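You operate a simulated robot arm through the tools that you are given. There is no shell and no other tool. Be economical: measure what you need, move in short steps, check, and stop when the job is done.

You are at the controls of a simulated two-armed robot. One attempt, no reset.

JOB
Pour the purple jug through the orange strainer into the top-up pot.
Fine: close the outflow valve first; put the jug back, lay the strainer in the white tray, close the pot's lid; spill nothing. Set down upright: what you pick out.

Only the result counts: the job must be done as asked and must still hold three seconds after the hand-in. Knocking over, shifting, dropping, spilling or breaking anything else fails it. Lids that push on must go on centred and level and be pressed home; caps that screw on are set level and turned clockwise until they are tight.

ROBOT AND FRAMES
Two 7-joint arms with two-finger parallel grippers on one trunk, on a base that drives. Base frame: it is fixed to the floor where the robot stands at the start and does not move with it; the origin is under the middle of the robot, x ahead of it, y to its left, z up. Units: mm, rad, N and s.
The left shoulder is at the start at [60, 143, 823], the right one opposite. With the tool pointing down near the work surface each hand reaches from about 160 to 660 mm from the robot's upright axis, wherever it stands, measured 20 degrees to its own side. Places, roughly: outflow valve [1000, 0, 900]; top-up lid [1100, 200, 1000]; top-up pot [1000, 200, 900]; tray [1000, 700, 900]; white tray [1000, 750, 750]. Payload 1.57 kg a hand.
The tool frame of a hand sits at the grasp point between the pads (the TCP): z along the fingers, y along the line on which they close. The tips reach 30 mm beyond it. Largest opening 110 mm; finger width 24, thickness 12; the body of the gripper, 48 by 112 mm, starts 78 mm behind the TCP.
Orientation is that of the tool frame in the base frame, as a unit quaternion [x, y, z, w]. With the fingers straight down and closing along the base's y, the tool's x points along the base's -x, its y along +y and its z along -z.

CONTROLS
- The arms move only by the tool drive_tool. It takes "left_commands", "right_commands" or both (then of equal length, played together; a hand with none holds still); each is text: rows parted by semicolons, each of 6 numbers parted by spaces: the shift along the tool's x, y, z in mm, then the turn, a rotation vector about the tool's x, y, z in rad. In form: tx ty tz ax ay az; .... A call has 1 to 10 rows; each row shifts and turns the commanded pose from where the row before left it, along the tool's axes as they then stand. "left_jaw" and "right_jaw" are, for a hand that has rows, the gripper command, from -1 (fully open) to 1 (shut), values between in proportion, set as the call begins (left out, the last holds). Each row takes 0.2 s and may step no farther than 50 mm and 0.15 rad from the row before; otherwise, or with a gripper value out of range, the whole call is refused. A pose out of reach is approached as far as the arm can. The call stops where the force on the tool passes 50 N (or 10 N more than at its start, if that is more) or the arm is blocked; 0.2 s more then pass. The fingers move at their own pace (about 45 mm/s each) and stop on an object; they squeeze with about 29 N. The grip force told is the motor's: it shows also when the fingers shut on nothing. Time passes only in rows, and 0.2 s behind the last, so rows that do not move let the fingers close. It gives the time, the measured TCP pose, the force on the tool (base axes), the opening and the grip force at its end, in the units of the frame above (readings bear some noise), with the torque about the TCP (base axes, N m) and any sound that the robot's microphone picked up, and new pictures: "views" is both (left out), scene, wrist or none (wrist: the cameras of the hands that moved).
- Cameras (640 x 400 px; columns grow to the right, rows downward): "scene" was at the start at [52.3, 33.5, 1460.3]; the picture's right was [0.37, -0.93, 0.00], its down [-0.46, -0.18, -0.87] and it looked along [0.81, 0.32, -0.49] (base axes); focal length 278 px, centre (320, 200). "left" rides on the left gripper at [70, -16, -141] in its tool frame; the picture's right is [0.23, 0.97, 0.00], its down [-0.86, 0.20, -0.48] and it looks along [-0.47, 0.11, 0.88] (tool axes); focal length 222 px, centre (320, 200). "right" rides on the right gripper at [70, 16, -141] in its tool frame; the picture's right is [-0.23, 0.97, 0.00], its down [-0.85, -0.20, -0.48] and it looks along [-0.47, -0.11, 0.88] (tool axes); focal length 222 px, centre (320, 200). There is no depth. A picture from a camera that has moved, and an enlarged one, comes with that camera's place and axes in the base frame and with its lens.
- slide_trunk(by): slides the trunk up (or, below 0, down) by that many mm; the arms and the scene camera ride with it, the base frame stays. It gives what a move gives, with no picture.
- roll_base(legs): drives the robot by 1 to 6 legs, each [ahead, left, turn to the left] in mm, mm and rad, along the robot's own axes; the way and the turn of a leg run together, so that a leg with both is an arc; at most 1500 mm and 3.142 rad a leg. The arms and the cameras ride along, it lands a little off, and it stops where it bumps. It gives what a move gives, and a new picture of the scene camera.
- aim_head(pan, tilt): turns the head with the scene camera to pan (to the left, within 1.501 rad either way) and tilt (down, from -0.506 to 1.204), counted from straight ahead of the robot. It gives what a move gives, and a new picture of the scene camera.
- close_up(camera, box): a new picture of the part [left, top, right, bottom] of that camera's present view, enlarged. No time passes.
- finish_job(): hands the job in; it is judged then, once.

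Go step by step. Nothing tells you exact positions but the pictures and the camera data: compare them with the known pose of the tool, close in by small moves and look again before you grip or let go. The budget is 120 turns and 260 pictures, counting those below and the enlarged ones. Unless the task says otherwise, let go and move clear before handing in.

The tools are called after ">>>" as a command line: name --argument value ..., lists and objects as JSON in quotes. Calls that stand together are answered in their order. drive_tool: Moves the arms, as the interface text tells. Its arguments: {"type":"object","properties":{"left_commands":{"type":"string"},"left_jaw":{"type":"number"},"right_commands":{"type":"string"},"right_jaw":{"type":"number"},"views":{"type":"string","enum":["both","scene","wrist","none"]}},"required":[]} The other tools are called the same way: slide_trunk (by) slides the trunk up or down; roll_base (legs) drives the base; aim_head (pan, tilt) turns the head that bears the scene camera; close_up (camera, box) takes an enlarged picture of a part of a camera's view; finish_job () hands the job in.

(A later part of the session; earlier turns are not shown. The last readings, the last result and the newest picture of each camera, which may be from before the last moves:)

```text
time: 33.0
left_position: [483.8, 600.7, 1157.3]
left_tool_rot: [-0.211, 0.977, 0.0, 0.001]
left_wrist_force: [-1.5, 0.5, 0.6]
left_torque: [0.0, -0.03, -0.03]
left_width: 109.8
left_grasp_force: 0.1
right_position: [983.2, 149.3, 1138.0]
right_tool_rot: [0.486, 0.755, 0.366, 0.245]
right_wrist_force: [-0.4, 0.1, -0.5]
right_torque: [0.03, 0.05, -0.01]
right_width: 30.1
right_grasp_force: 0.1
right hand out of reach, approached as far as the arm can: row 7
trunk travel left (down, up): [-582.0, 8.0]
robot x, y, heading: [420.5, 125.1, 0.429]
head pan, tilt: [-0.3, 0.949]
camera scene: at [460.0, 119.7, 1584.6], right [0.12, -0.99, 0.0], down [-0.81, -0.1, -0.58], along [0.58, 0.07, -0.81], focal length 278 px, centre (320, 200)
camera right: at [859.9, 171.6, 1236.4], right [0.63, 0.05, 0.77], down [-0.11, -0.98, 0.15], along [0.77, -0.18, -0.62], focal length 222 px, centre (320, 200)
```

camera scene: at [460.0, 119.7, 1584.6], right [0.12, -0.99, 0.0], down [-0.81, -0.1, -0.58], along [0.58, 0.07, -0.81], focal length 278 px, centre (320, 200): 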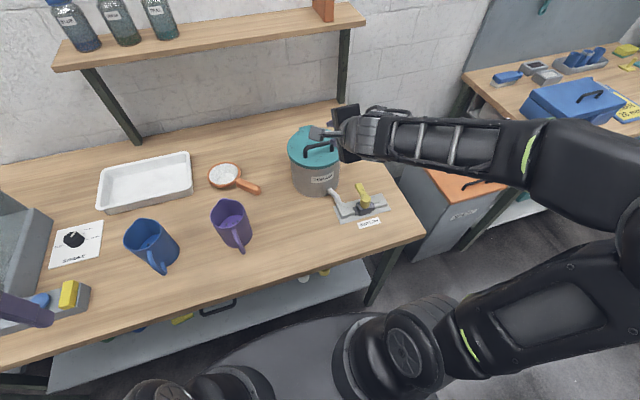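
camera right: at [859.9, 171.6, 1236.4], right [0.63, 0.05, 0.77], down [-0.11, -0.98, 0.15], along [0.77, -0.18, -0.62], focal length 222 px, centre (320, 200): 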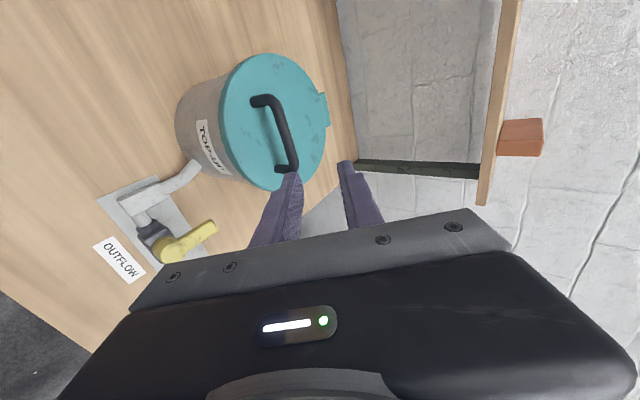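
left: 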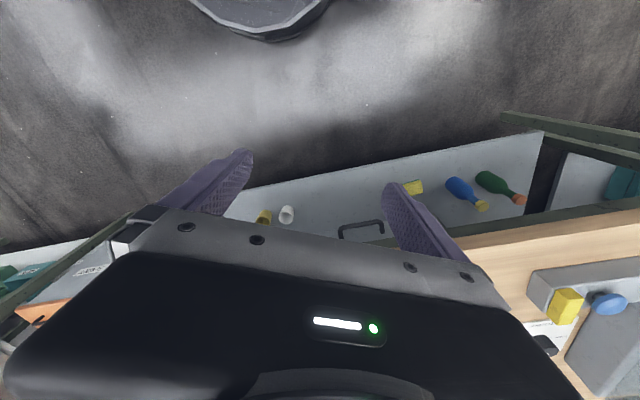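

Pitch is now about 52° and square to the bar. I'll step to 60 mm short of the bar and look.

>>> drive_tool --right_commands "10.8 -19.8 27.5 0 0 0;10.8 -19.8 27.5 0 0 0" --views "none"

>>> close_up --camera "right" --box '[200, 20, 440, 220]'

>>> close_up --camera "scene" --box '[270, 110, 380, 200]'

```text
time: 33.6
left_position: [482.5, 603.1, 1156.7]
left_tool_rot: [-0.211, 0.977, -0.001, 0.001]
left_wrist_force: [-0.3, 1.3, -0.8]
left_torque: [-0.08, -0.01, 0.03]
left_width: 110.1
left_grasp_force: 0.0
right_position: [968.8, 166.8, 1142.3]
right_tool_rot: [0.473, 0.76, 0.391, 0.215]
right_wrist_force: [2.3, -3.0, -2.3]
right_torque: [0.22, 0.01, 0.23]
right_width: 30.3
right_grasp_force: 0.1
right hand out of reach, approached as far as the arm can: row 1, 2
trunk travel left (down, up): [-582.0, 8.0]
robot x, y, heading: [419.7, 126.4, 0.417]
head pan, tilt: [-0.3, 0.949]
```

```text
2.00 times, centred on (320, 120) of right
camera zoom: at [844.4, 176.5, 1242.8], right [0.64, 0.04, 0.77], down [-0.05, -0.99, 0.09], along [0.77, -0.1, -0.64], focal length 444 px, centre (320, 360)
```

zoom: 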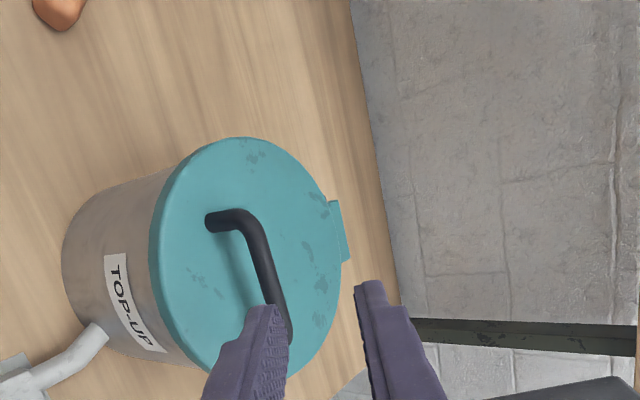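

```text
4.44 times, centred on (325, 155) of scene
camera zoom: at [459.1, 124.2, 1584.5], right [0.12, -0.99, 0.0], down [-0.81, -0.1, -0.58], along [0.58, 0.07, -0.81], focal length 1236 px, centre (298, 400)
```

zoom: 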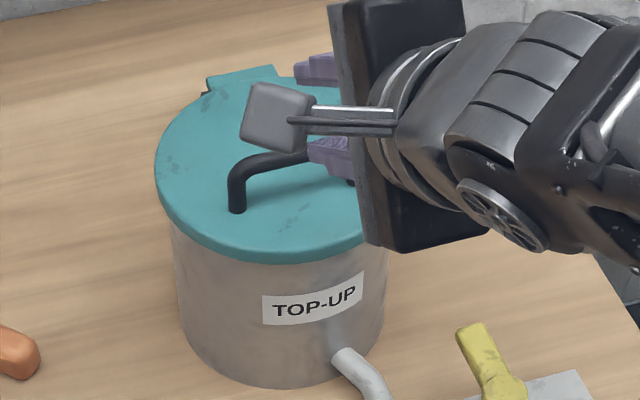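

This roll seems joint-limited. I'll back off and return to neutral roll (fingers closing sideways). Then I'll lift the bar with closed fingers slipped under it, like a hook.

>>> drive_tool --right_commands "0 0 -40 0 0 -0.15;0 0 -30 0 0 -0.15;0 0 0 0 0 -0.15;0 0 0 0 0 -0.15;0 0 0 0 0 -0.15;0 0 0 0 0 -0.15;0 0 0 0 0 -0.15;0 0 0 0 0 -0.15;0 0 0 0 0 -0.15;0 0 0 0 0 -0.15" --right_jaw 1 --views "none"

>>> drive_tool --right_commands "0 0 0 0 0.1 0;0 0 0 0 0.1 0;0 0 0 0 0.1 0;0 0 0 0 0.1 0" --views "both"

```text
time: 35.8
left_position: [485.0, 600.4, 1158.3]
left_tool_rot: [-0.211, 0.978, 0.0, 0.0]
left_wrist_force: [-0.3, -0.6, -0.3]
left_torque: [0.04, 0.02, 0.02]
left_width: 109.7
left_grasp_force: 0.0
right_position: [938.0, 140.4, 1144.4]
right_tool_rot: [-0.163, 0.875, 0.109, 0.442]
right_wrist_force: [-0.1, -0.4, 0.2]
right_torque: [-0.01, -0.02, 0.0]
right_width: 0.1
right_grasp_force: 21.8
trunk travel left (down, up): [-582.0, 8.0]
robot x, y, heading: [419.9, 121.9, 0.428]
head pan, tilt: [-0.3, 0.949]
```

```text
time: 36.8
left_position: [484.8, 600.0, 1159.0]
left_tool_rot: [-0.21, 0.978, 0.0, 0.0]
left_wrist_force: [-0.1, 0.9, 0.3]
left_torque: [-0.03, -0.01, 0.0]
left_width: 109.9
left_grasp_force: 0.0
right_position: [936.9, 141.1, 1145.7]
right_tool_rot: [-0.181, 0.946, 0.075, 0.258]
right_wrist_force: [0.2, 0.0, -0.5]
right_torque: [-0.01, 0.02, -0.02]
right_width: 0.2
right_grasp_force: 20.8
trunk travel left (down, up): [-582.0, 8.0]
robot x, y, heading: [423.0, 123.2, 0.425]
head pan, tilt: [-0.3, 0.949]
camera scene: at [462.4, 121.0, 1584.5], right [0.12, -0.99, 0.0], down [-0.81, -0.1, -0.58], along [0.58, 0.07, -0.81], focal length 278 px, centre (320, 200)
camera right: at [808.6, 100.7, 1230.6], right [-0.19, 0.97, 0.17], down [0.54, -0.04, 0.84], along [0.82, 0.25, -0.52], focal length 222 px, centre (320, 200)
```

scene: 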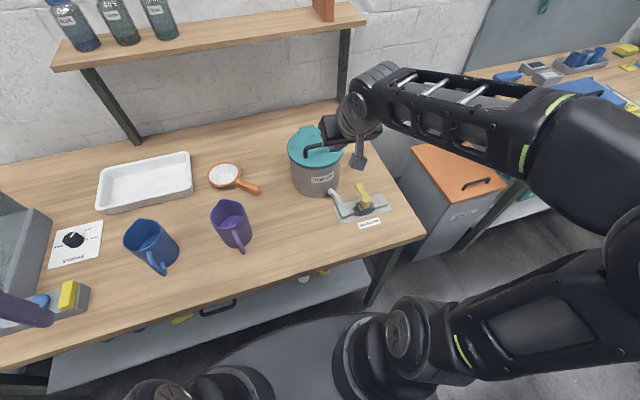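
right: 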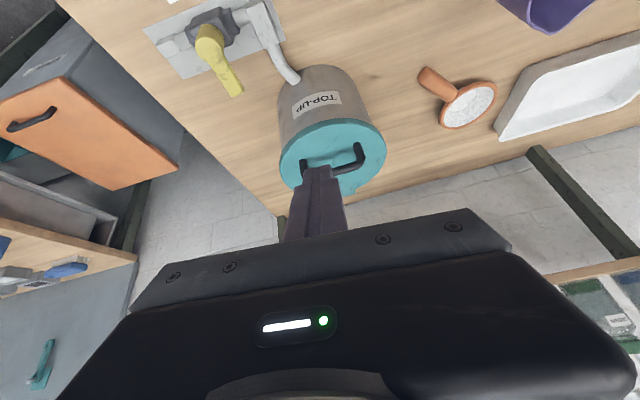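

The sign was reversed. I'll pitch back up toward horizontal.

>>> drive_tool --right_commands "0 0 0 0 -0.15 0;0 0 0 0 -0.15 0;0 0 0 0 -0.15 0;0 0 0 0 -0.15 0;0 0 0 0 -0.15 0;0 0 0 0 -0.1 0" --views "wrist"

```text
time: 38.2
left_position: [485.3, 601.6, 1157.4]
left_tool_rot: [-0.211, 0.978, -0.001, 0.001]
left_wrist_force: [0.9, 0.1, 1.0]
left_torque: [-0.01, 0.03, 0.01]
left_width: 110.0
left_grasp_force: 0.0
right_position: [992.5, 165.9, 1174.4]
right_tool_rot: [-0.133, 0.755, 0.142, 0.626]
right_wrist_force: [-0.5, 0.0, -0.1]
right_torque: [-0.01, 0.01, 0.03]
right_width: 0.0
right_grasp_force: 21.4
right hand out of reach, approached as far as the arm can: row 4, 5, 6
trunk travel left (down, up): [-582.0, 8.0]
robot x, y, heading: [416.6, 124.4, 0.427]
head pan, tilt: [-0.3, 0.949]
camera right: at [844.7, 125.2, 1131.8], right [-0.33, 0.9, 0.27], down [-0.2, -0.35, 0.91], along [0.92, 0.24, 0.3], focal length 222 px, centre (320, 200)
```

right: 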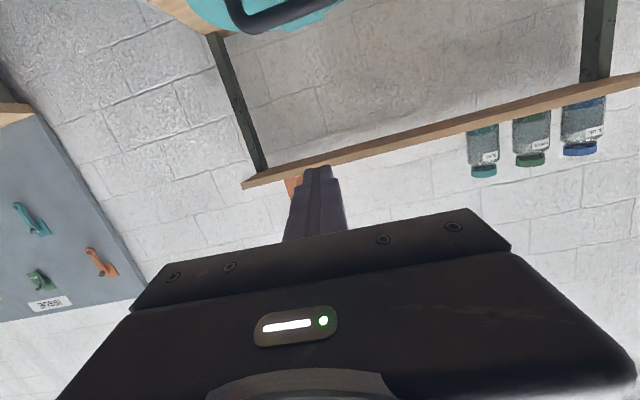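

The hand is nearly horizontal now (about 10° down). I'll retreat 80 mm along the fingers and lower the trunk so the fingers come level with the gap under the bar.

>>> drive_tool --right_commands "0 0 -40 0 0 0;0 0 -40 0 0 0" --views "none"

>>> slide_trunk --by -140

>>> close_up --camera "right" --box '[0, 0, 640, 400]'

>>> close_up --camera "scene" --box '[240, 50, 480, 200]'

```text
time: 38.8
left_position: [483.5, 600.6, 1157.6]
left_tool_rot: [-0.211, 0.978, 0.001, 0.001]
left_wrist_force: [0.1, -0.1, 0.3]
left_torque: [0.02, -0.02, 0.02]
left_width: 109.8
left_grasp_force: 0.0
right_position: [973.7, 160.4, 1215.1]
right_tool_rot: [-0.133, 0.755, 0.143, 0.625]
right_wrist_force: [1.0, 0.1, 0.0]
right_torque: [0.02, -0.01, 0.02]
right_width: 0.2
right_grasp_force: 21.6
right hand out of reach, approached as far as the arm can: row 1, 2
trunk travel left (down, up): [-582.0, 8.0]
robot x, y, heading: [419.6, 122.2, 0.422]
head pan, tilt: [-0.3, 0.949]
```

```text
time: 40.5
left_position: [485.0, 600.9, 1017.6]
left_tool_rot: [-0.211, 0.978, 0.0, 0.001]
left_wrist_force: [-0.2, 0.1, 0.5]
left_torque: [-0.01, -0.01, -0.01]
left_width: 109.9
left_grasp_force: 0.0
right_position: [974.7, 161.1, 1074.1]
right_tool_rot: [-0.133, 0.756, 0.143, 0.625]
right_wrist_force: [0.4, 0.4, -0.2]
right_torque: [-0.01, 0.0, 0.0]
right_width: 0.0
right_grasp_force: 20.5
trunk travel left (down, up): [-442.0, 148.0]
robot x, y, heading: [421.3, 120.6, 0.427]
head pan, tilt: [-0.3, 0.949]
```

```text
1.00 times, centred on (320, 200) of right (not enlarged: the box is as wide or as high as the picture)
camera zoom: at [826.7, 119.5, 1031.8], right [-0.33, 0.91, 0.27], down [-0.2, -0.35, 0.92], along [0.92, 0.25, 0.3], focal length 222 px, centre (320, 200)
```

zoom: 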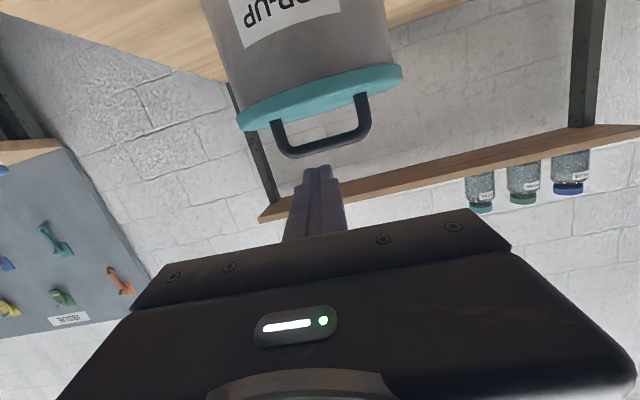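

```text
2.67 times, centred on (360, 125) of scene
camera zoom: at [461.8, 120.7, 1444.6], right [0.12, -0.99, 0.0], down [-0.81, -0.1, -0.58], along [0.58, 0.07, -0.81], focal length 742 px, centre (213, 400)
```

zoom: 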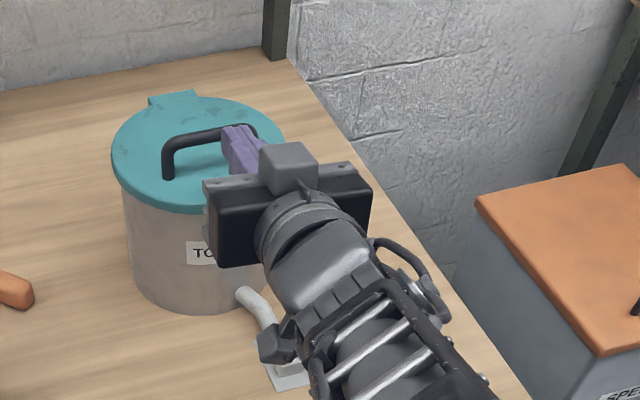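

This pose needs the arm extended farther, so the robot stands too close. I'll back the base up 80 mm and lower the trunk to finger height.

>>> roll_base --legs '[[-80, 0, 0]]'

>>> slide_trunk --by -55

>>> close_up --camera "right" --box '[120, 0, 520, 250]'

```text
time: 41.5
left_position: [410.4, 565.9, 1019.1]
left_tool_rot: [-0.212, 0.977, -0.001, 0.002]
left_wrist_force: [-1.0, 0.1, -0.4]
left_torque: [-0.03, -0.02, -0.02]
left_width: 109.7
left_grasp_force: 0.0
right_position: [900.9, 127.9, 1074.3]
right_tool_rot: [-0.132, 0.756, 0.142, 0.625]
right_wrist_force: [0.2, 0.1, 0.8]
right_torque: [0.02, 0.0, 0.01]
right_width: 0.0
right_grasp_force: 21.5
trunk travel left (down, up): [-442.0, 148.0]
robot x, y, heading: [343.3, 89.2, 0.426]
head pan, tilt: [-0.3, 0.949]
camera scene: at [387.2, 87.0, 1444.6], right [0.13, -0.99, 0.0], down [-0.81, -0.1, -0.58], along [0.58, 0.07, -0.81], focal length 278 px, centre (320, 200)
```

scene: 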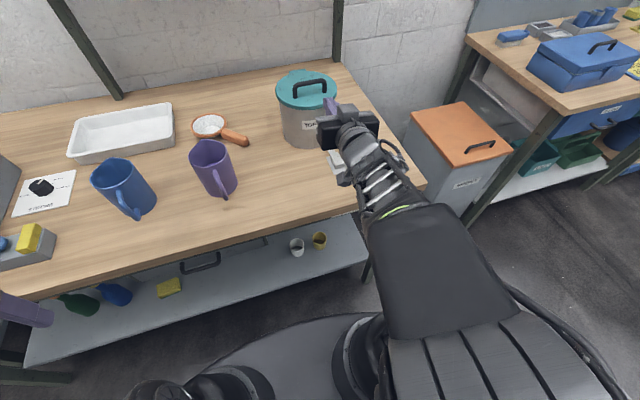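

```text
time: 42.5
left_position: [411.6, 565.8, 964.1]
left_tool_rot: [-0.212, 0.977, 0.0, 0.002]
left_wrist_force: [0.3, -0.3, 0.7]
left_torque: [0.01, -0.03, 0.02]
left_width: 110.2
left_grasp_force: 0.1
right_position: [902.0, 127.5, 1019.1]
right_tool_rot: [-0.133, 0.755, 0.143, 0.625]
right_wrist_force: [0.3, 0.8, 0.2]
right_torque: [0.01, 0.02, 0.0]
right_width: 0.0
right_grasp_force: 21.3
trunk travel left (down, up): [-387.0, 203.0]
robot x, y, heading: [345.8, 90.6, 0.43]
head pan, tilt: [-0.3, 0.949]
```

```text
1.60 times, centred on (320, 125) of right
camera zoom: at [753.5, 86.8, 976.8], right [-0.33, 0.9, 0.27], down [-0.2, -0.35, 0.92], along [0.92, 0.25, 0.3], focal length 355 px, centre (320, 320)
```

zoom: 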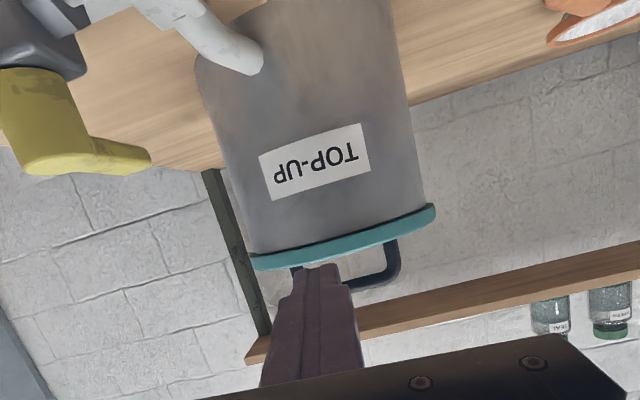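

The gap under the bar is only about 26 mm, too tight for the 24 mm-wide fingers. I'll roll the hand 90° so the jaws close vertically and can take the bar between them.

>>> drive_tool --right_commands "0 0 0 0 0 0.15;0 0 0 0 0 0.15;0 0 0 0 0 0.15;0 0 0 0 0 0.15;0 0 0 0 0 0.15;0 0 0 0 0 0.15;0 0 0 0 0 0.15;0 0 0 0 0 0.15;0 0 0 0 0 0.15;0 0 0 0 0 0.15" --right_jaw 0.4 --views "none"

>>> slide_trunk --by 25

>>> close_up --camera "right" --box '[120, 0, 520, 250]'

```text
time: 44.7
left_position: [409.9, 568.0, 962.6]
left_tool_rot: [-0.212, 0.977, -0.001, 0.001]
left_wrist_force: [0.3, -0.2, -0.1]
left_torque: [-0.02, -0.01, 0.03]
left_width: 109.9
left_grasp_force: 0.1
right_position: [902.1, 128.7, 1019.7]
right_tool_rot: [0.419, 0.643, 0.531, 0.359]
right_wrist_force: [-0.2, 0.9, 0.9]
right_torque: [0.04, -0.02, -0.04]
right_width: 33.1
right_grasp_force: 0.0
trunk travel left (down, up): [-387.0, 203.0]
robot x, y, heading: [346.9, 90.4, 0.426]
head pan, tilt: [-0.3, 0.949]
```

```text
time: 45.4
left_position: [411.2, 567.5, 988.5]
left_tool_rot: [-0.211, 0.978, 0.0, 0.002]
left_wrist_force: [-0.1, 0.2, -0.5]
left_torque: [-0.03, 0.0, 0.02]
left_width: 110.2
left_grasp_force: 0.1
right_position: [902.3, 128.8, 1043.7]
right_tool_rot: [0.418, 0.644, 0.53, 0.36]
right_wrist_force: [0.2, -0.1, -1.1]
right_torque: [-0.02, 0.0, 0.0]
right_width: 32.9
right_grasp_force: 0.0
trunk travel left (down, up): [-412.0, 178.0]
robot x, y, heading: [348.0, 88.5, 0.424]
head pan, tilt: [-0.3, 0.949]
```

```text
1.60 times, centred on (320, 125) of right
camera zoom: at [747.6, 139.0, 1084.2], right [0.24, -0.12, 0.96], down [-0.13, -0.99, -0.09], along [0.96, -0.1, -0.25], focal length 355 px, centre (320, 320)
```

zoom: 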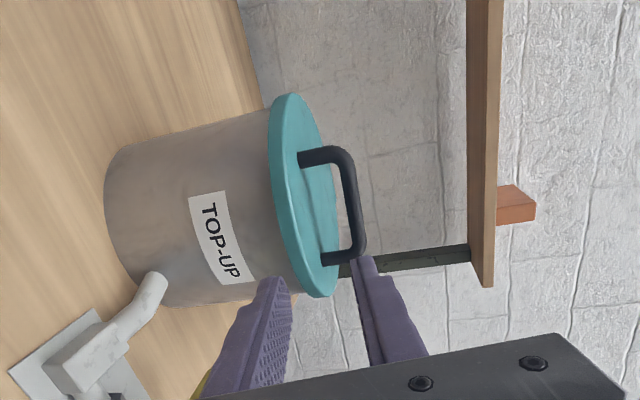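

The roll worked. The bar is near (1036,198,1045). I'll approach so it comes between the fingers, stopping short to check.

>>> drive_tool --right_commands "5.5 17 30 0 0 0;5.5 17 30 0 0 0;0 0 30 0 0 0;0 0 18 0 0 0" --views "none"

>>> close_up --camera "right" --box '[220, 60, 460, 210]'

>>> close_up --camera "scene" --box '[260, 50, 380, 150]'

```text
time: 46.4
left_position: [410.8, 567.9, 987.4]
left_tool_rot: [-0.212, 0.977, 0.0, 0.001]
left_wrist_force: [0.1, 0.0, -0.6]
left_torque: [0.03, 0.04, 0.02]
left_width: 110.0
left_grasp_force: 0.1
right_position: [1001.6, 182.4, 1058.1]
right_tool_rot: [0.418, 0.644, 0.531, 0.36]
right_wrist_force: [0.1, -0.1, 0.6]
right_torque: [-0.03, -0.03, 0.03]
right_width: 32.9
right_grasp_force: 0.0
trunk travel left (down, up): [-412.0, 178.0]
robot x, y, heading: [347.0, 92.0, 0.422]
head pan, tilt: [-0.3, 0.949]
```

```text
2.67 times, centred on (340, 135) of right
camera zoom: at [846.7, 192.9, 1098.2], right [0.24, -0.12, 0.96], down [-0.13, -0.99, -0.09], along [0.96, -0.1, -0.25], focal length 592 px, centre (267, 373)
```

zoom: 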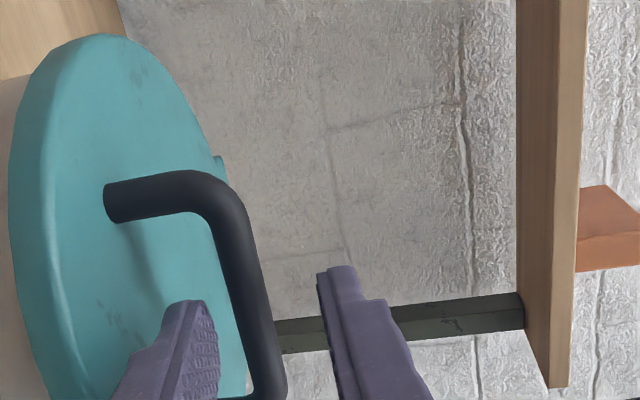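

```text
4.00 times, centred on (320, 100) of scene
camera zoom: at [389.0, 87.8, 1414.5], right [0.13, -0.99, 0.0], down [-0.81, -0.1, -0.58], along [0.58, 0.07, -0.81], focal length 1112 px, centre (320, 600)
```

zoom: 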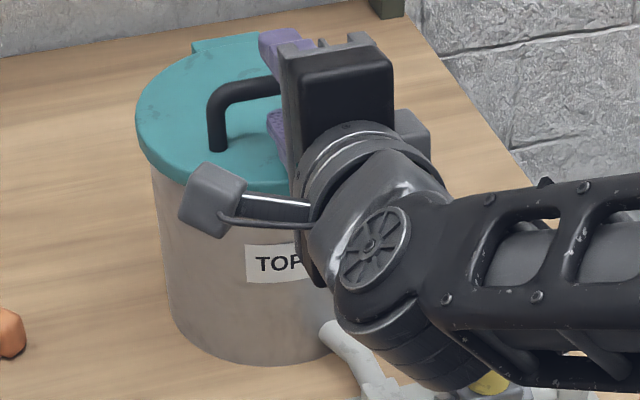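

The bar lies between the finger tips, slightly ahead of them. I'll go in another 30 mm, a little lower and left.

>>> drive_tool --right_commands "5 -2 10 0 0 0;0 0 12 0 0 0;0 0 10 0 0 0" --views "none"

>>> close_up --camera "right" --box '[220, 60, 460, 210]'

```text
time: 47.2
left_position: [410.4, 566.5, 987.4]
left_tool_rot: [-0.211, 0.977, 0.001, 0.001]
left_wrist_force: [0.7, 0.5, -0.5]
left_torque: [-0.01, -0.02, 0.02]
left_width: 109.9
left_grasp_force: 0.1
right_position: [1027.9, 199.1, 1049.9]
right_tool_rot: [0.417, 0.644, 0.531, 0.361]
right_wrist_force: [0.0, -0.3, 0.4]
right_torque: [0.03, -0.02, -0.01]
right_width: 33.1
right_grasp_force: 0.1
trunk travel left (down, up): [-412.0, 178.0]
robot x, y, heading: [347.1, 93.0, 0.424]
head pan, tilt: [-0.3, 0.949]
```

```text
2.67 times, centred on (340, 135) of right
camera zoom: at [873.6, 210.0, 1090.2], right [0.24, -0.12, 0.96], down [-0.13, -0.99, -0.09], along [0.96, -0.1, -0.25], focal length 592 px, centre (267, 373)
```

zoom: 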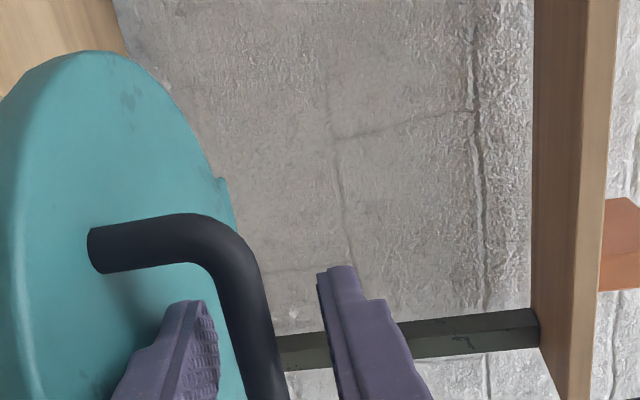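

I'll close the jaws to test whether the bar is between them.

>>> drive_tool --right_commands "0 0 0 0 0 0;0 0 0 0 0 0;0 0 0 0 0 0" --right_jaw 0.8 --views "none"

>>> close_up --camera "right" --box '[220, 60, 460, 210]'

```text
time: 48.0
left_position: [410.6, 566.2, 987.0]
left_tool_rot: [-0.212, 0.977, 0.0, 0.0]
left_wrist_force: [0.3, -0.1, 0.3]
left_torque: [-0.03, 0.0, -0.04]
left_width: 109.9
left_grasp_force: 0.1
right_position: [1027.4, 199.9, 1049.5]
right_tool_rot: [0.418, 0.644, 0.53, 0.36]
right_wrist_force: [-0.5, -0.1, -4.5]
right_torque: [0.03, 0.0, 0.04]
right_width: 14.5
right_grasp_force: 1.8
trunk travel left (down, up): [-412.0, 178.0]
robot x, y, heading: [348.5, 92.2, 0.426]
head pan, tilt: [-0.3, 0.949]
```

```text
2.67 times, centred on (340, 135) of right
camera zoom: at [873.5, 209.9, 1089.8], right [0.24, -0.12, 0.96], down [-0.13, -0.99, -0.09], along [0.96, -0.1, -0.25], focal length 592 px, centre (267, 373)
```

zoom: 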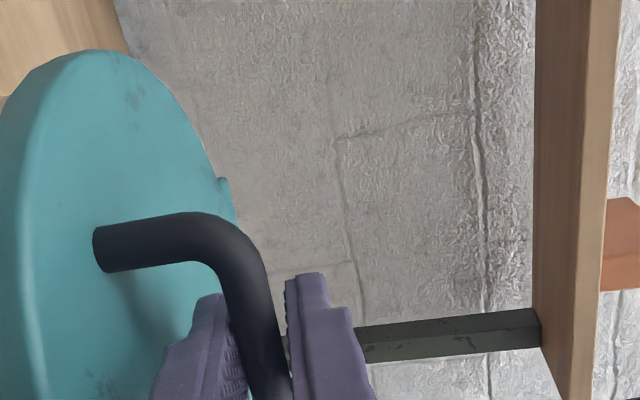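

The bar (about 14 mm) is caged between the fingers. I'll loosen the jaws slightly and lift the lid along its hinge arc, the first 20° or so.

>>> drive_tool --right_commands "0 17 3.7 0.05 0 0;0 16.6 5.1 0.05 0 0;0 16.2 6.5 0.05 0 0" --right_jaw 0.68 --views "none"

>>> close_up --camera "right" --box '[160, 60, 460, 250]'

>>> close_up --camera "scene" --box '[240, 20, 400, 150]'

```text
time: 48.8
left_position: [412.1, 567.9, 988.2]
left_tool_rot: [-0.212, 0.977, 0.0, 0.001]
left_wrist_force: [1.2, -0.3, -0.1]
left_torque: [0.01, 0.03, 0.0]
left_width: 109.9
left_grasp_force: 0.1
right_position: [1051.9, 209.9, 1096.2]
right_tool_rot: [0.444, 0.682, 0.48, 0.327]
right_wrist_force: [-0.1, 0.4, -3.3]
right_torque: [0.02, 0.0, 0.0]
right_width: 20.0
right_grasp_force: 1.3
trunk travel left (down, up): [-412.0, 178.0]
robot x, y, heading: [342.8, 91.8, 0.427]
head pan, tilt: [-0.3, 0.949]
```

```text
2.11 times, centred on (310, 155) of right
camera zoom: at [903.9, 223.9, 1155.1], right [0.37, -0.07, 0.93], down [-0.14, -0.99, -0.02], along [0.92, -0.12, -0.38], focal length 468 px, centre (341, 295)
```

zoom: 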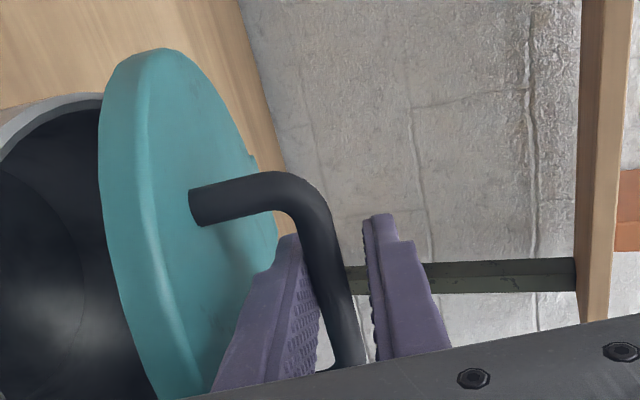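

```text
3.08 times, centred on (320, 85) of scene
camera zoom: at [388.9, 87.7, 1414.5], right [0.13, -0.99, 0.0], down [-0.81, -0.1, -0.58], along [0.58, 0.07, -0.81], focal length 856 px, centre (320, 554)
```

zoom: 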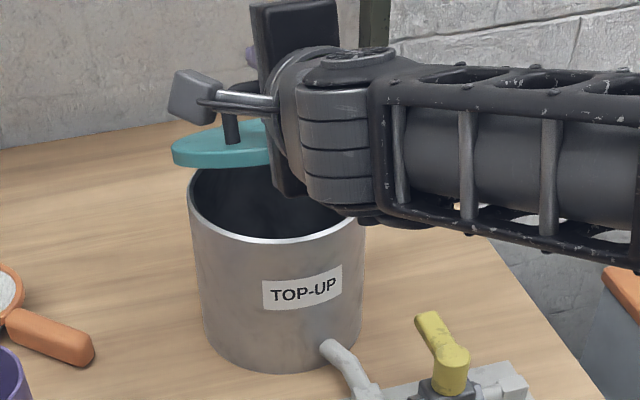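

The lid lifts smoothly on its hinge. I'll continue to about 40–45°.

>>> drive_tool --right_commands "0 15.6 7.6 0.08 0 0;0 10.2 5.7 0.08 0 0;0 9.8 6 0.08 0 0;0 9 7 0.08 0 0" --views "none"

>>> close_up --camera "right" --box '[160, 60, 460, 250]'

>>> aim_head --pan -0.25 --tilt 0.65

```text
time: 49.8
left_position: [410.8, 567.1, 987.2]
left_tool_rot: [-0.211, 0.977, 0.0, 0.001]
left_wrist_force: [0.9, 0.4, -0.1]
left_torque: [-0.03, 0.0, 0.02]
left_width: 109.7
left_grasp_force: 0.1
right_position: [1089.1, 226.9, 1122.8]
right_tool_rot: [0.491, 0.75, 0.366, 0.252]
right_wrist_force: [0.7, -0.2, 0.2]
right_torque: [0.03, -0.05, -0.03]
right_width: 18.3
right_grasp_force: 0.2
trunk travel left (down, up): [-412.0, 178.0]
robot x, y, heading: [349.1, 90.2, 0.429]
head pan, tilt: [-0.3, 0.949]
```

```text
2.11 times, centred on (310, 155) of right
camera zoom: at [966.0, 252.2, 1220.2], right [0.62, 0.04, 0.78], down [-0.13, -0.98, 0.15], along [0.77, -0.19, -0.61], focal length 468 px, centre (341, 295)
```

zoom: 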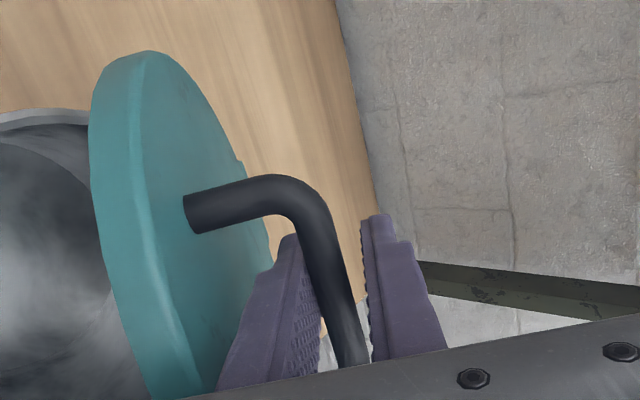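

```text
time: 50.6
left_position: [410.9, 567.2, 988.1]
left_tool_rot: [-0.211, 0.978, 0.0, 0.001]
left_wrist_force: [-0.3, 0.8, -0.1]
left_torque: [-0.03, 0.01, 0.02]
left_width: 109.9
left_grasp_force: 0.1
right_position: [1090.1, 227.3, 1123.4]
right_tool_rot: [0.49, 0.75, 0.366, 0.253]
right_wrist_force: [-1.4, -0.8, -1.1]
right_torque: [0.03, 0.02, 0.02]
right_width: 18.5
right_grasp_force: 0.9
trunk travel left (down, up): [-412.0, 178.0]
robot x, y, heading: [348.8, 89.4, 0.423]
head pan, tilt: [-0.25, 0.649]
camera scene: at [402.0, 93.7, 1438.6], right [0.18, -0.98, 0.0], down [-0.6, -0.11, -0.8], along [0.78, 0.14, -0.61], focal length 278 px, centre (320, 200)
```

scene: 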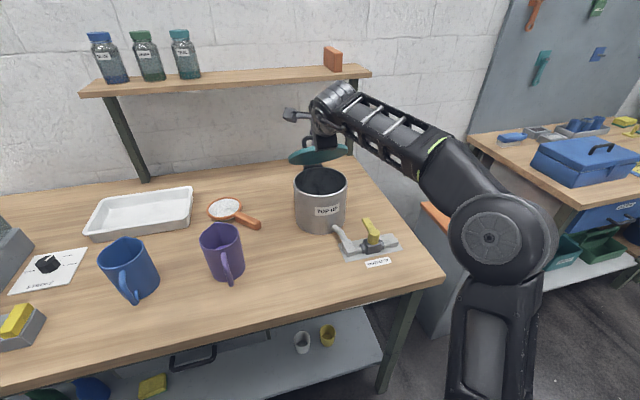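

I'm at about 44° and the arm still follows well, pitching down with the lid. I'll carry on in the same way to about 76°.

>>> drive_tool --right_commands "0 16.2 9.2 0.1 0 0;0 15.7 9.8 0.1 0 0;0 15.4 10.5 0.1 0 0;0 14.9 10.9 0.1 0 0" --views "both"

```text
time: 51.6
left_position: [410.4, 567.1, 988.0]
left_tool_rot: [-0.212, 0.977, 0.0, 0.001]
left_wrist_force: [0.4, 0.3, -0.3]
left_torque: [0.0, 0.01, -0.02]
left_width: 110.0
left_grasp_force: 0.1
right_position: [1091.9, 240.3, 1105.9]
right_tool_rot: [0.522, 0.796, 0.249, 0.176]
right_wrist_force: [0.3, 0.5, 0.7]
right_torque: [0.0, -0.03, -0.04]
right_width: 17.3
right_grasp_force: 0.0
right hand out of reach, approached as far as the arm can: row 2, 3, 4
trunk travel left (down, up): [-412.0, 178.0]
robot x, y, heading: [346.6, 88.5, 0.421]
head pan, tilt: [-0.25, 0.649]
camera scene: at [402.1, 93.8, 1438.6], right [0.18, -0.98, 0.0], down [-0.6, -0.11, -0.8], along [0.78, 0.14, -0.6], focal length 278 px, centre (320, 200)
camera right: at [998.9, 280.2, 1230.1], right [0.81, 0.11, 0.57], down [-0.07, -0.95, 0.29], along [0.58, -0.28, -0.77], focal length 222 px, centre (320, 200)
```

scene: 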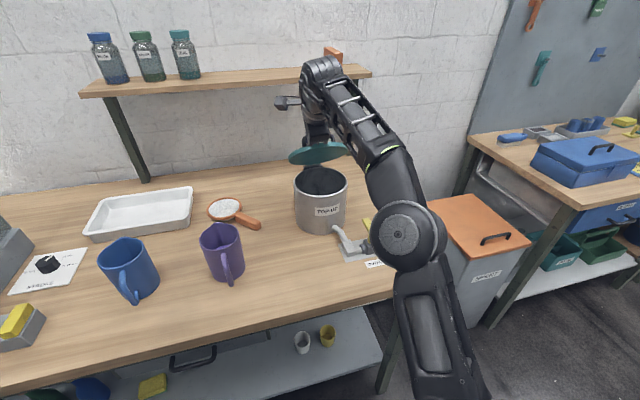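
right: 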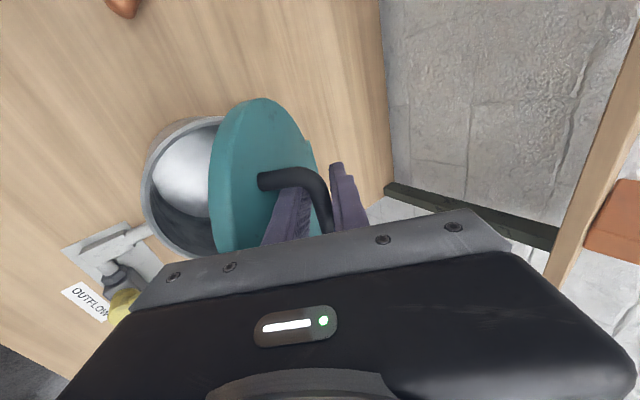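

The arm is at its reach limit at about 48°. The near finger is now behind the bar and steep, so I'll roll the base forward 80 mm to push the lid up, letting the bar slide along the fingers.

>>> roll_base --legs '[[40, 0, 0], [40, 0, 0]]'

>>> close_up --camera "right" --box '[160, 60, 460, 250]'

```text
time: 52.9
left_position: [459.2, 589.3, 988.7]
left_tool_rot: [-0.211, 0.977, 0.0, 0.003]
left_wrist_force: [-0.1, 0.4, 0.0]
left_torque: [-0.01, 0.0, 0.01]
left_width: 109.9
left_grasp_force: 0.0
right_position: [1135.2, 261.3, 1121.6]
right_tool_rot: [0.522, 0.793, 0.257, 0.178]
right_wrist_force: [-15.1, -5.3, 18.0]
right_torque: [-1.24, 1.62, 0.12]
right_width: 31.7
right_grasp_force: 7.7
trunk travel left (down, up): [-412.0, 178.0]
robot x, y, heading: [398.4, 113.1, 0.423]
head pan, tilt: [-0.25, 0.649]
stopped in leg 2: the force on the tool passed its limit at 68 N (the readings are from after the stop); the commanded pose is now the measured one
camera scene: at [448.4, 115.9, 1438.5], right [0.17, -0.98, 0.0], down [-0.59, -0.1, -0.8], along [0.79, 0.14, -0.6], focal length 278 px, centre (320, 200)
```

scene: 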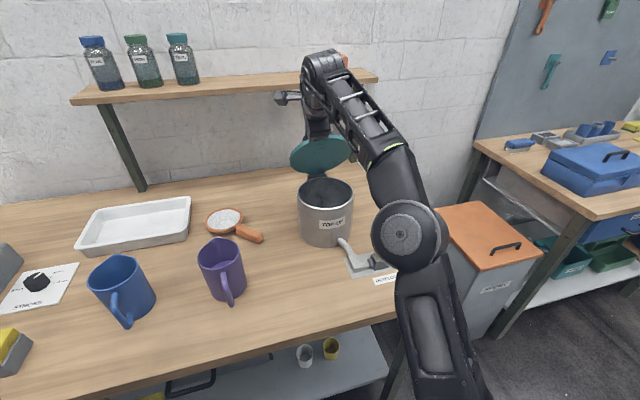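

```text
2.11 times, centred on (310, 155) of right
camera zoom: at [1040.8, 299.0, 1244.9], right [0.81, 0.11, 0.58], down [-0.07, -0.96, 0.28], along [0.59, -0.27, -0.76], focal length 468 px, centre (341, 295)
```

zoom: 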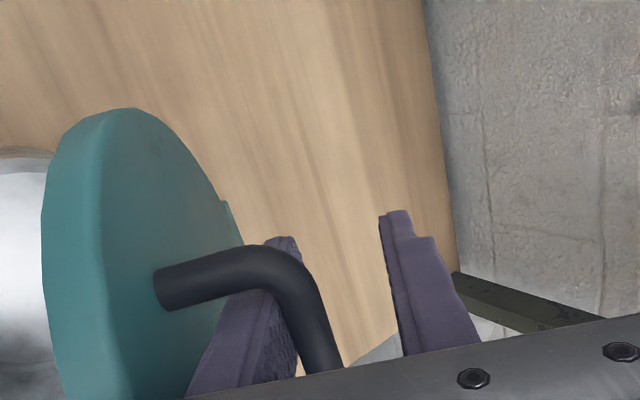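

The lid is at about 60°, but the bar slid toward the palm and the lid's rim met the gripper body. I'll retreat the fingers along their axis by 25 mm and continue the arc with the arm.

>>> drive_tool --right_commands "0 0 -12 0 0 0;0 0 -13 0 0 0;0 16.3 8.8 0.08 0 0;0 15.7 9.8 0.08 0 0" --views "both"

```text
time: 53.9
left_position: [459.3, 589.3, 989.0]
left_tool_rot: [-0.211, 0.978, 0.0, 0.002]
left_wrist_force: [-0.1, 0.2, -0.7]
left_torque: [0.02, 0.02, 0.01]
left_width: 110.0
left_grasp_force: 0.1
right_position: [1107.5, 251.9, 1095.5]
right_tool_rot: [0.534, 0.81, 0.196, 0.139]
right_wrist_force: [-7.8, -7.3, 25.5]
right_torque: [-0.25, 0.02, -0.02]
right_width: 14.6
right_grasp_force: 0.1
right hand out of reach, approached as far as the arm can: row 3, 4
trunk travel left (down, up): [-412.0, 178.0]
robot x, y, heading: [395.3, 112.6, 0.418]
head pan, tilt: [-0.25, 0.649]
camera scene: at [449.5, 114.9, 1439.3], right [0.17, -0.98, 0.0], down [-0.59, -0.1, -0.8], along [0.79, 0.14, -0.6], focal length 278 px, centre (320, 200)
camera right: at [1031.8, 298.3, 1227.1], right [0.88, 0.13, 0.46], down [-0.03, -0.94, 0.34], along [0.47, -0.32, -0.82], focal length 222 px, centre (320, 200)
```

scene: 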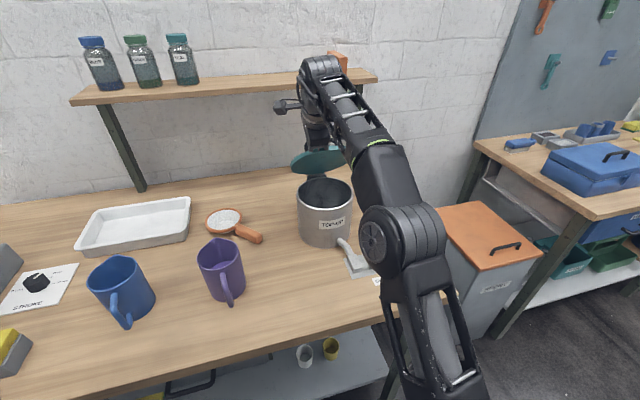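
right: 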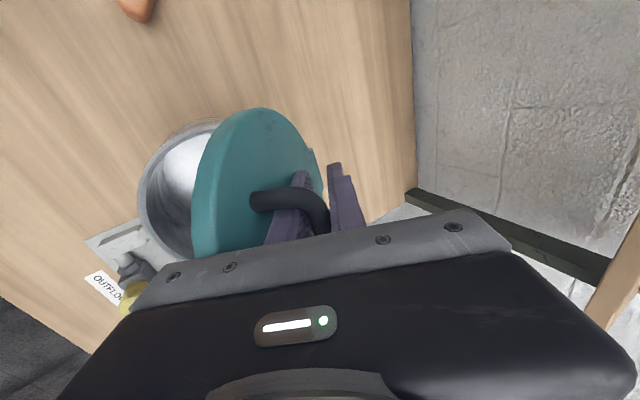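

The right arm is out of reach here with the trunk low. I'll hold the lid at about 50° with the right hand and bring the left hand to push the lid's underside, starting with a raised intermediate point.

>>> drive_tool --left_commands "0 0 -38 0 0 0;0 0 -38 0 0 0;-25.7 -40.7 0 0 0 0;-25.7 -40.7 0 0 0 0;-25.7 -40.7 0 0 0 0;-25.7 -40.7 0 0 0 0;-25.7 -40.7 0 0 0 0;-25.7 -40.7 0 0 0 0;0 0 0 0 -0.15 0;0 0 0 0 -0.15 0" --left_jaw 1 --views "none"

>>> drive_tool --left_commands "0 0 0 0 -0.15 0;0 0 10 0 -0.15 0;0 0 20 0 -0.15 0;0 0 20 0 -0.15 0;0 0 20 0 -0.15 0;0 0 20 0 -0.15 0;0 0 20 0 -0.1 0" --views "both"

```text
time: 56.1
left_position: [699.2, 429.6, 1010.7]
left_tool_rot: [-0.209, 0.966, 0.032, 0.15]
left_wrist_force: [1.1, 0.9, -0.8]
left_torque: [-0.01, 0.02, -0.01]
left_width: 0.0
left_grasp_force: 21.5
left hand out of reach, approached as far as the arm can: row 1, 2
right_position: [1107.9, 252.1, 1092.9]
right_tool_rot: [0.535, 0.811, 0.194, 0.137]
right_wrist_force: [-17.0, -14.5, 29.3]
right_torque: [-0.4, 0.29, -0.06]
right_width: 13.4
right_grasp_force: 0.1
trunk travel left (down, up): [-412.0, 178.0]
robot x, y, heading: [394.1, 109.2, 0.424]
head pan, tilt: [-0.25, 0.649]
```

```text
time: 57.7
left_position: [819.1, 472.9, 966.6]
left_tool_rot: [-0.168, 0.776, 0.128, 0.594]
left_wrist_force: [0.0, -0.8, 0.4]
left_torque: [0.0, 0.01, 0.02]
left_width: 0.0
left_grasp_force: 21.4
left hand out of reach, approached as far as the arm can: row 4, 5, 6
right_position: [1107.1, 253.2, 1093.5]
right_tool_rot: [0.534, 0.811, 0.195, 0.138]
right_wrist_force: [-12.8, -11.9, 28.2]
right_torque: [-0.65, 0.27, -0.07]
right_width: 14.1
right_grasp_force: 0.0
trunk travel left (down, up): [-412.0, 178.0]
robot x, y, heading: [394.0, 115.0, 0.425]
head pan, tilt: [-0.25, 0.649]
camera scene: at [448.1, 114.4, 1438.9], right [0.17, -0.98, 0.0], down [-0.59, -0.1, -0.8], along [0.79, 0.14, -0.6], focal length 278 px, centre (320, 200)
camera left: at [685.4, 395.0, 937.2], right [-0.46, 0.86, -0.22], down [-0.3, 0.08, 0.95], along [0.84, 0.5, 0.22], focal length 222 px, centre (320, 200)
```

scene: 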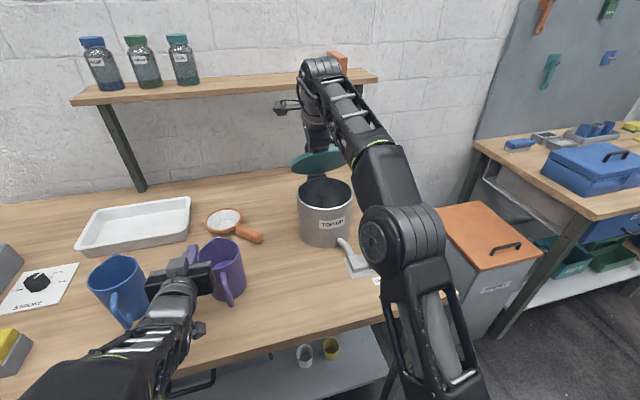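
left: 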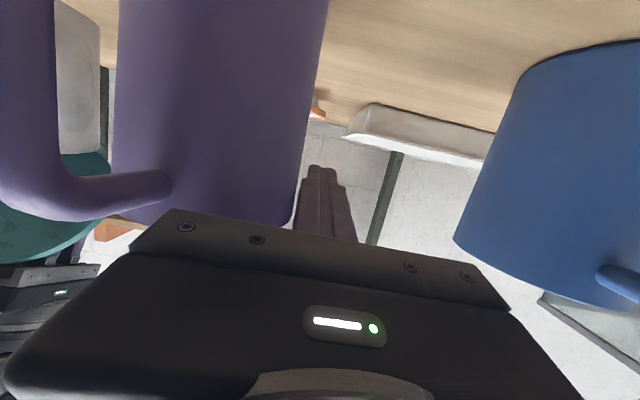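

The left hand ended low, at z≈967 between the two jugs, but without touching them. I'll raise it straight up.

>>> drive_tool --left_commands "-29 0 -8 0 0 0;-29 0 -8 0 0 0;-29 0 -8 0 0 0;-29 0 -8 0 0 0" --views "both"

```text
time: 58.7
left_position: [817.7, 473.3, 1085.9]
left_tool_rot: [-0.168, 0.777, 0.128, 0.593]
left_wrist_force: [-0.2, 0.1, 0.0]
left_torque: [0.04, -0.01, 0.02]
left_width: 0.0
left_grasp_force: 21.7
right_position: [1106.9, 253.4, 1093.4]
right_tool_rot: [0.534, 0.811, 0.194, 0.138]
right_wrist_force: [-13.1, -12.9, 29.9]
right_torque: [-0.54, 0.09, 0.04]
right_width: 14.5
right_grasp_force: 0.2
trunk travel left (down, up): [-412.0, 178.0]
robot x, y, heading: [395.9, 115.9, 0.423]
head pan, tilt: [-0.25, 0.649]
camera scene: at [448.1, 114.4, 1438.9], right [0.17, -0.98, 0.0], down [-0.59, -0.1, -0.8], along [0.79, 0.14, -0.6], focal length 278 px, centre (320, 200)
camera left: at [684.4, 394.9, 1057.0], right [-0.46, 0.86, -0.22], down [-0.3, 0.08, 0.95], along [0.84, 0.5, 0.22], focal length 222 px, centre (320, 200)
```

scene: 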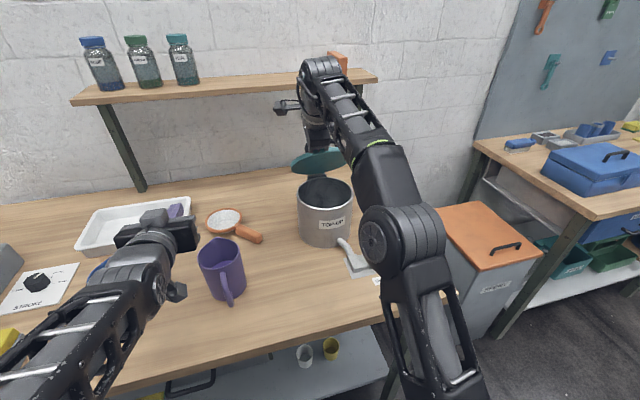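
left: 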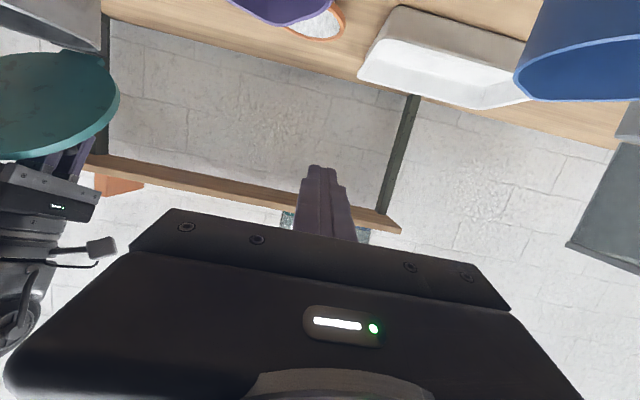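

Let me look closely at the lid and right fingers before committing the left hand.

>>> close_up --camera "scene" --box '[250, 90, 410, 250]'

>>> close_up --camera "left" --box '[0, 20, 200, 240]'

>>> close_up --camera "right" --box '[160, 60, 460, 250]'

```text
2.50 times, centred on (330, 170) of scene
camera zoom: at [448.1, 114.4, 1438.9], right [0.17, -0.98, 0.0], down [-0.59, -0.1, -0.8], along [0.79, 0.14, -0.6], focal length 695 px, centre (295, 275)
```

zoom: 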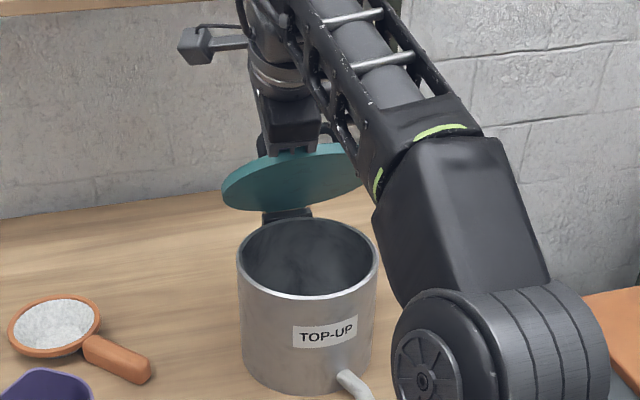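

```text
1.82 times, centred on (100, 130) of left
camera zoom: at [684.4, 394.9, 1057.0], right [-0.46, 0.86, -0.22], down [-0.3, 0.08, 0.95], along [0.84, 0.5, 0.22], focal length 404 px, centre (720, 327)
```

zoom: 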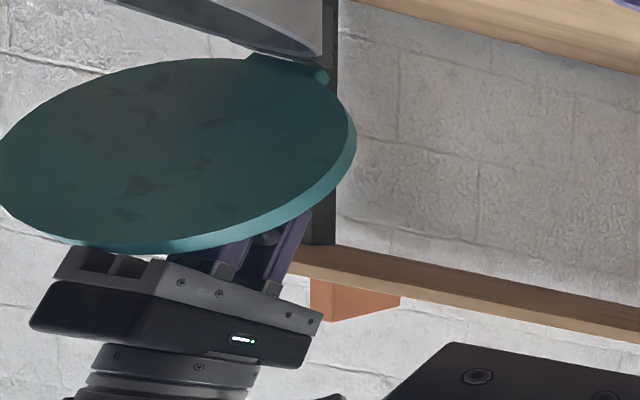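

```text
2.11 times, centred on (310, 155) of right
camera zoom: at [1031.4, 298.3, 1225.4], right [0.88, 0.14, 0.45], down [-0.03, -0.94, 0.35], along [0.47, -0.32, -0.82], focal length 468 px, centre (341, 295)
```

zoom: 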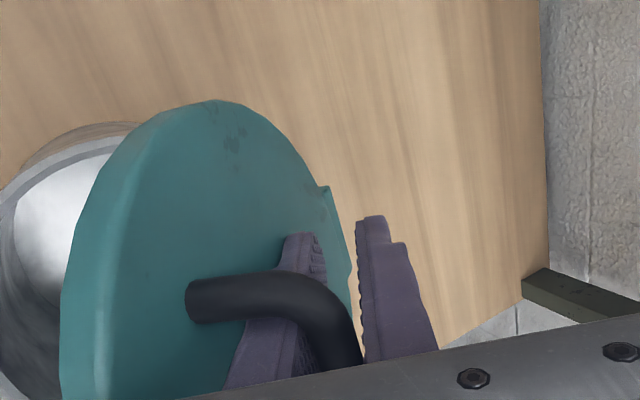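

From the left camera, the lid is open about 45° with the right gripper behind it. I'll turn the left hand toward the pot and approach the open wedge, stopping partway to check.

>>> drive_tool --left_commands "0 0 0 0.121 0 0.0325;0 0 0 0.121 0 0.0325;0 0 0 0.121 0 0.0325;0 0 0 0.121 0 0.0325;-1.9 -29.1 34.4 0 0 0;-1.9 -29.1 34.4 0 0 0;-1.9 -29.1 34.4 0 0 0;-1.9 -29.1 34.4 0 0 0" --views "both"

```text
time: 60.5
left_position: [942.0, 343.0, 1061.2]
left_tool_rot: [0.03, 0.794, -0.023, 0.607]
left_wrist_force: [-0.1, 0.3, 0.5]
left_torque: [-0.01, 0.02, -0.05]
left_width: 0.0
left_grasp_force: 21.3
right_position: [1106.1, 252.4, 1093.3]
right_tool_rot: [0.535, 0.81, 0.196, 0.138]
right_wrist_force: [-10.5, -13.9, 29.0]
right_torque: [0.08, 0.42, 0.77]
right_width: 15.1
right_grasp_force: 0.1
trunk travel left (down, up): [-412.0, 178.0]
robot x, y, heading: [398.9, 113.4, 0.424]
head pan, tilt: [-0.25, 0.649]
camera scene: at [448.2, 114.5, 1438.9], right [0.17, -0.98, 0.0], down [-0.59, -0.1, -0.8], along [0.79, 0.14, -0.6], focal length 278 px, centre (320, 200)
camera left: at [787.9, 339.5, 1030.4], right [0.01, 0.98, -0.22], down [-0.22, 0.22, 0.95], along [0.97, 0.03, 0.22], focal length 222 px, centre (320, 200)
```

scene: 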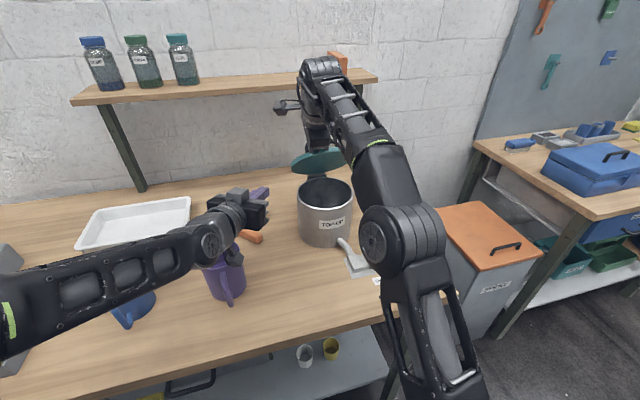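
left: 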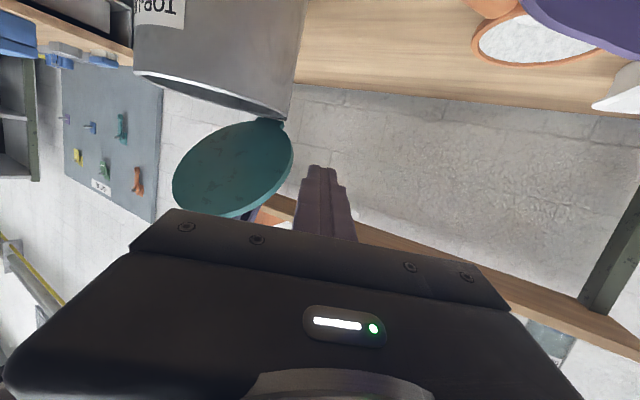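

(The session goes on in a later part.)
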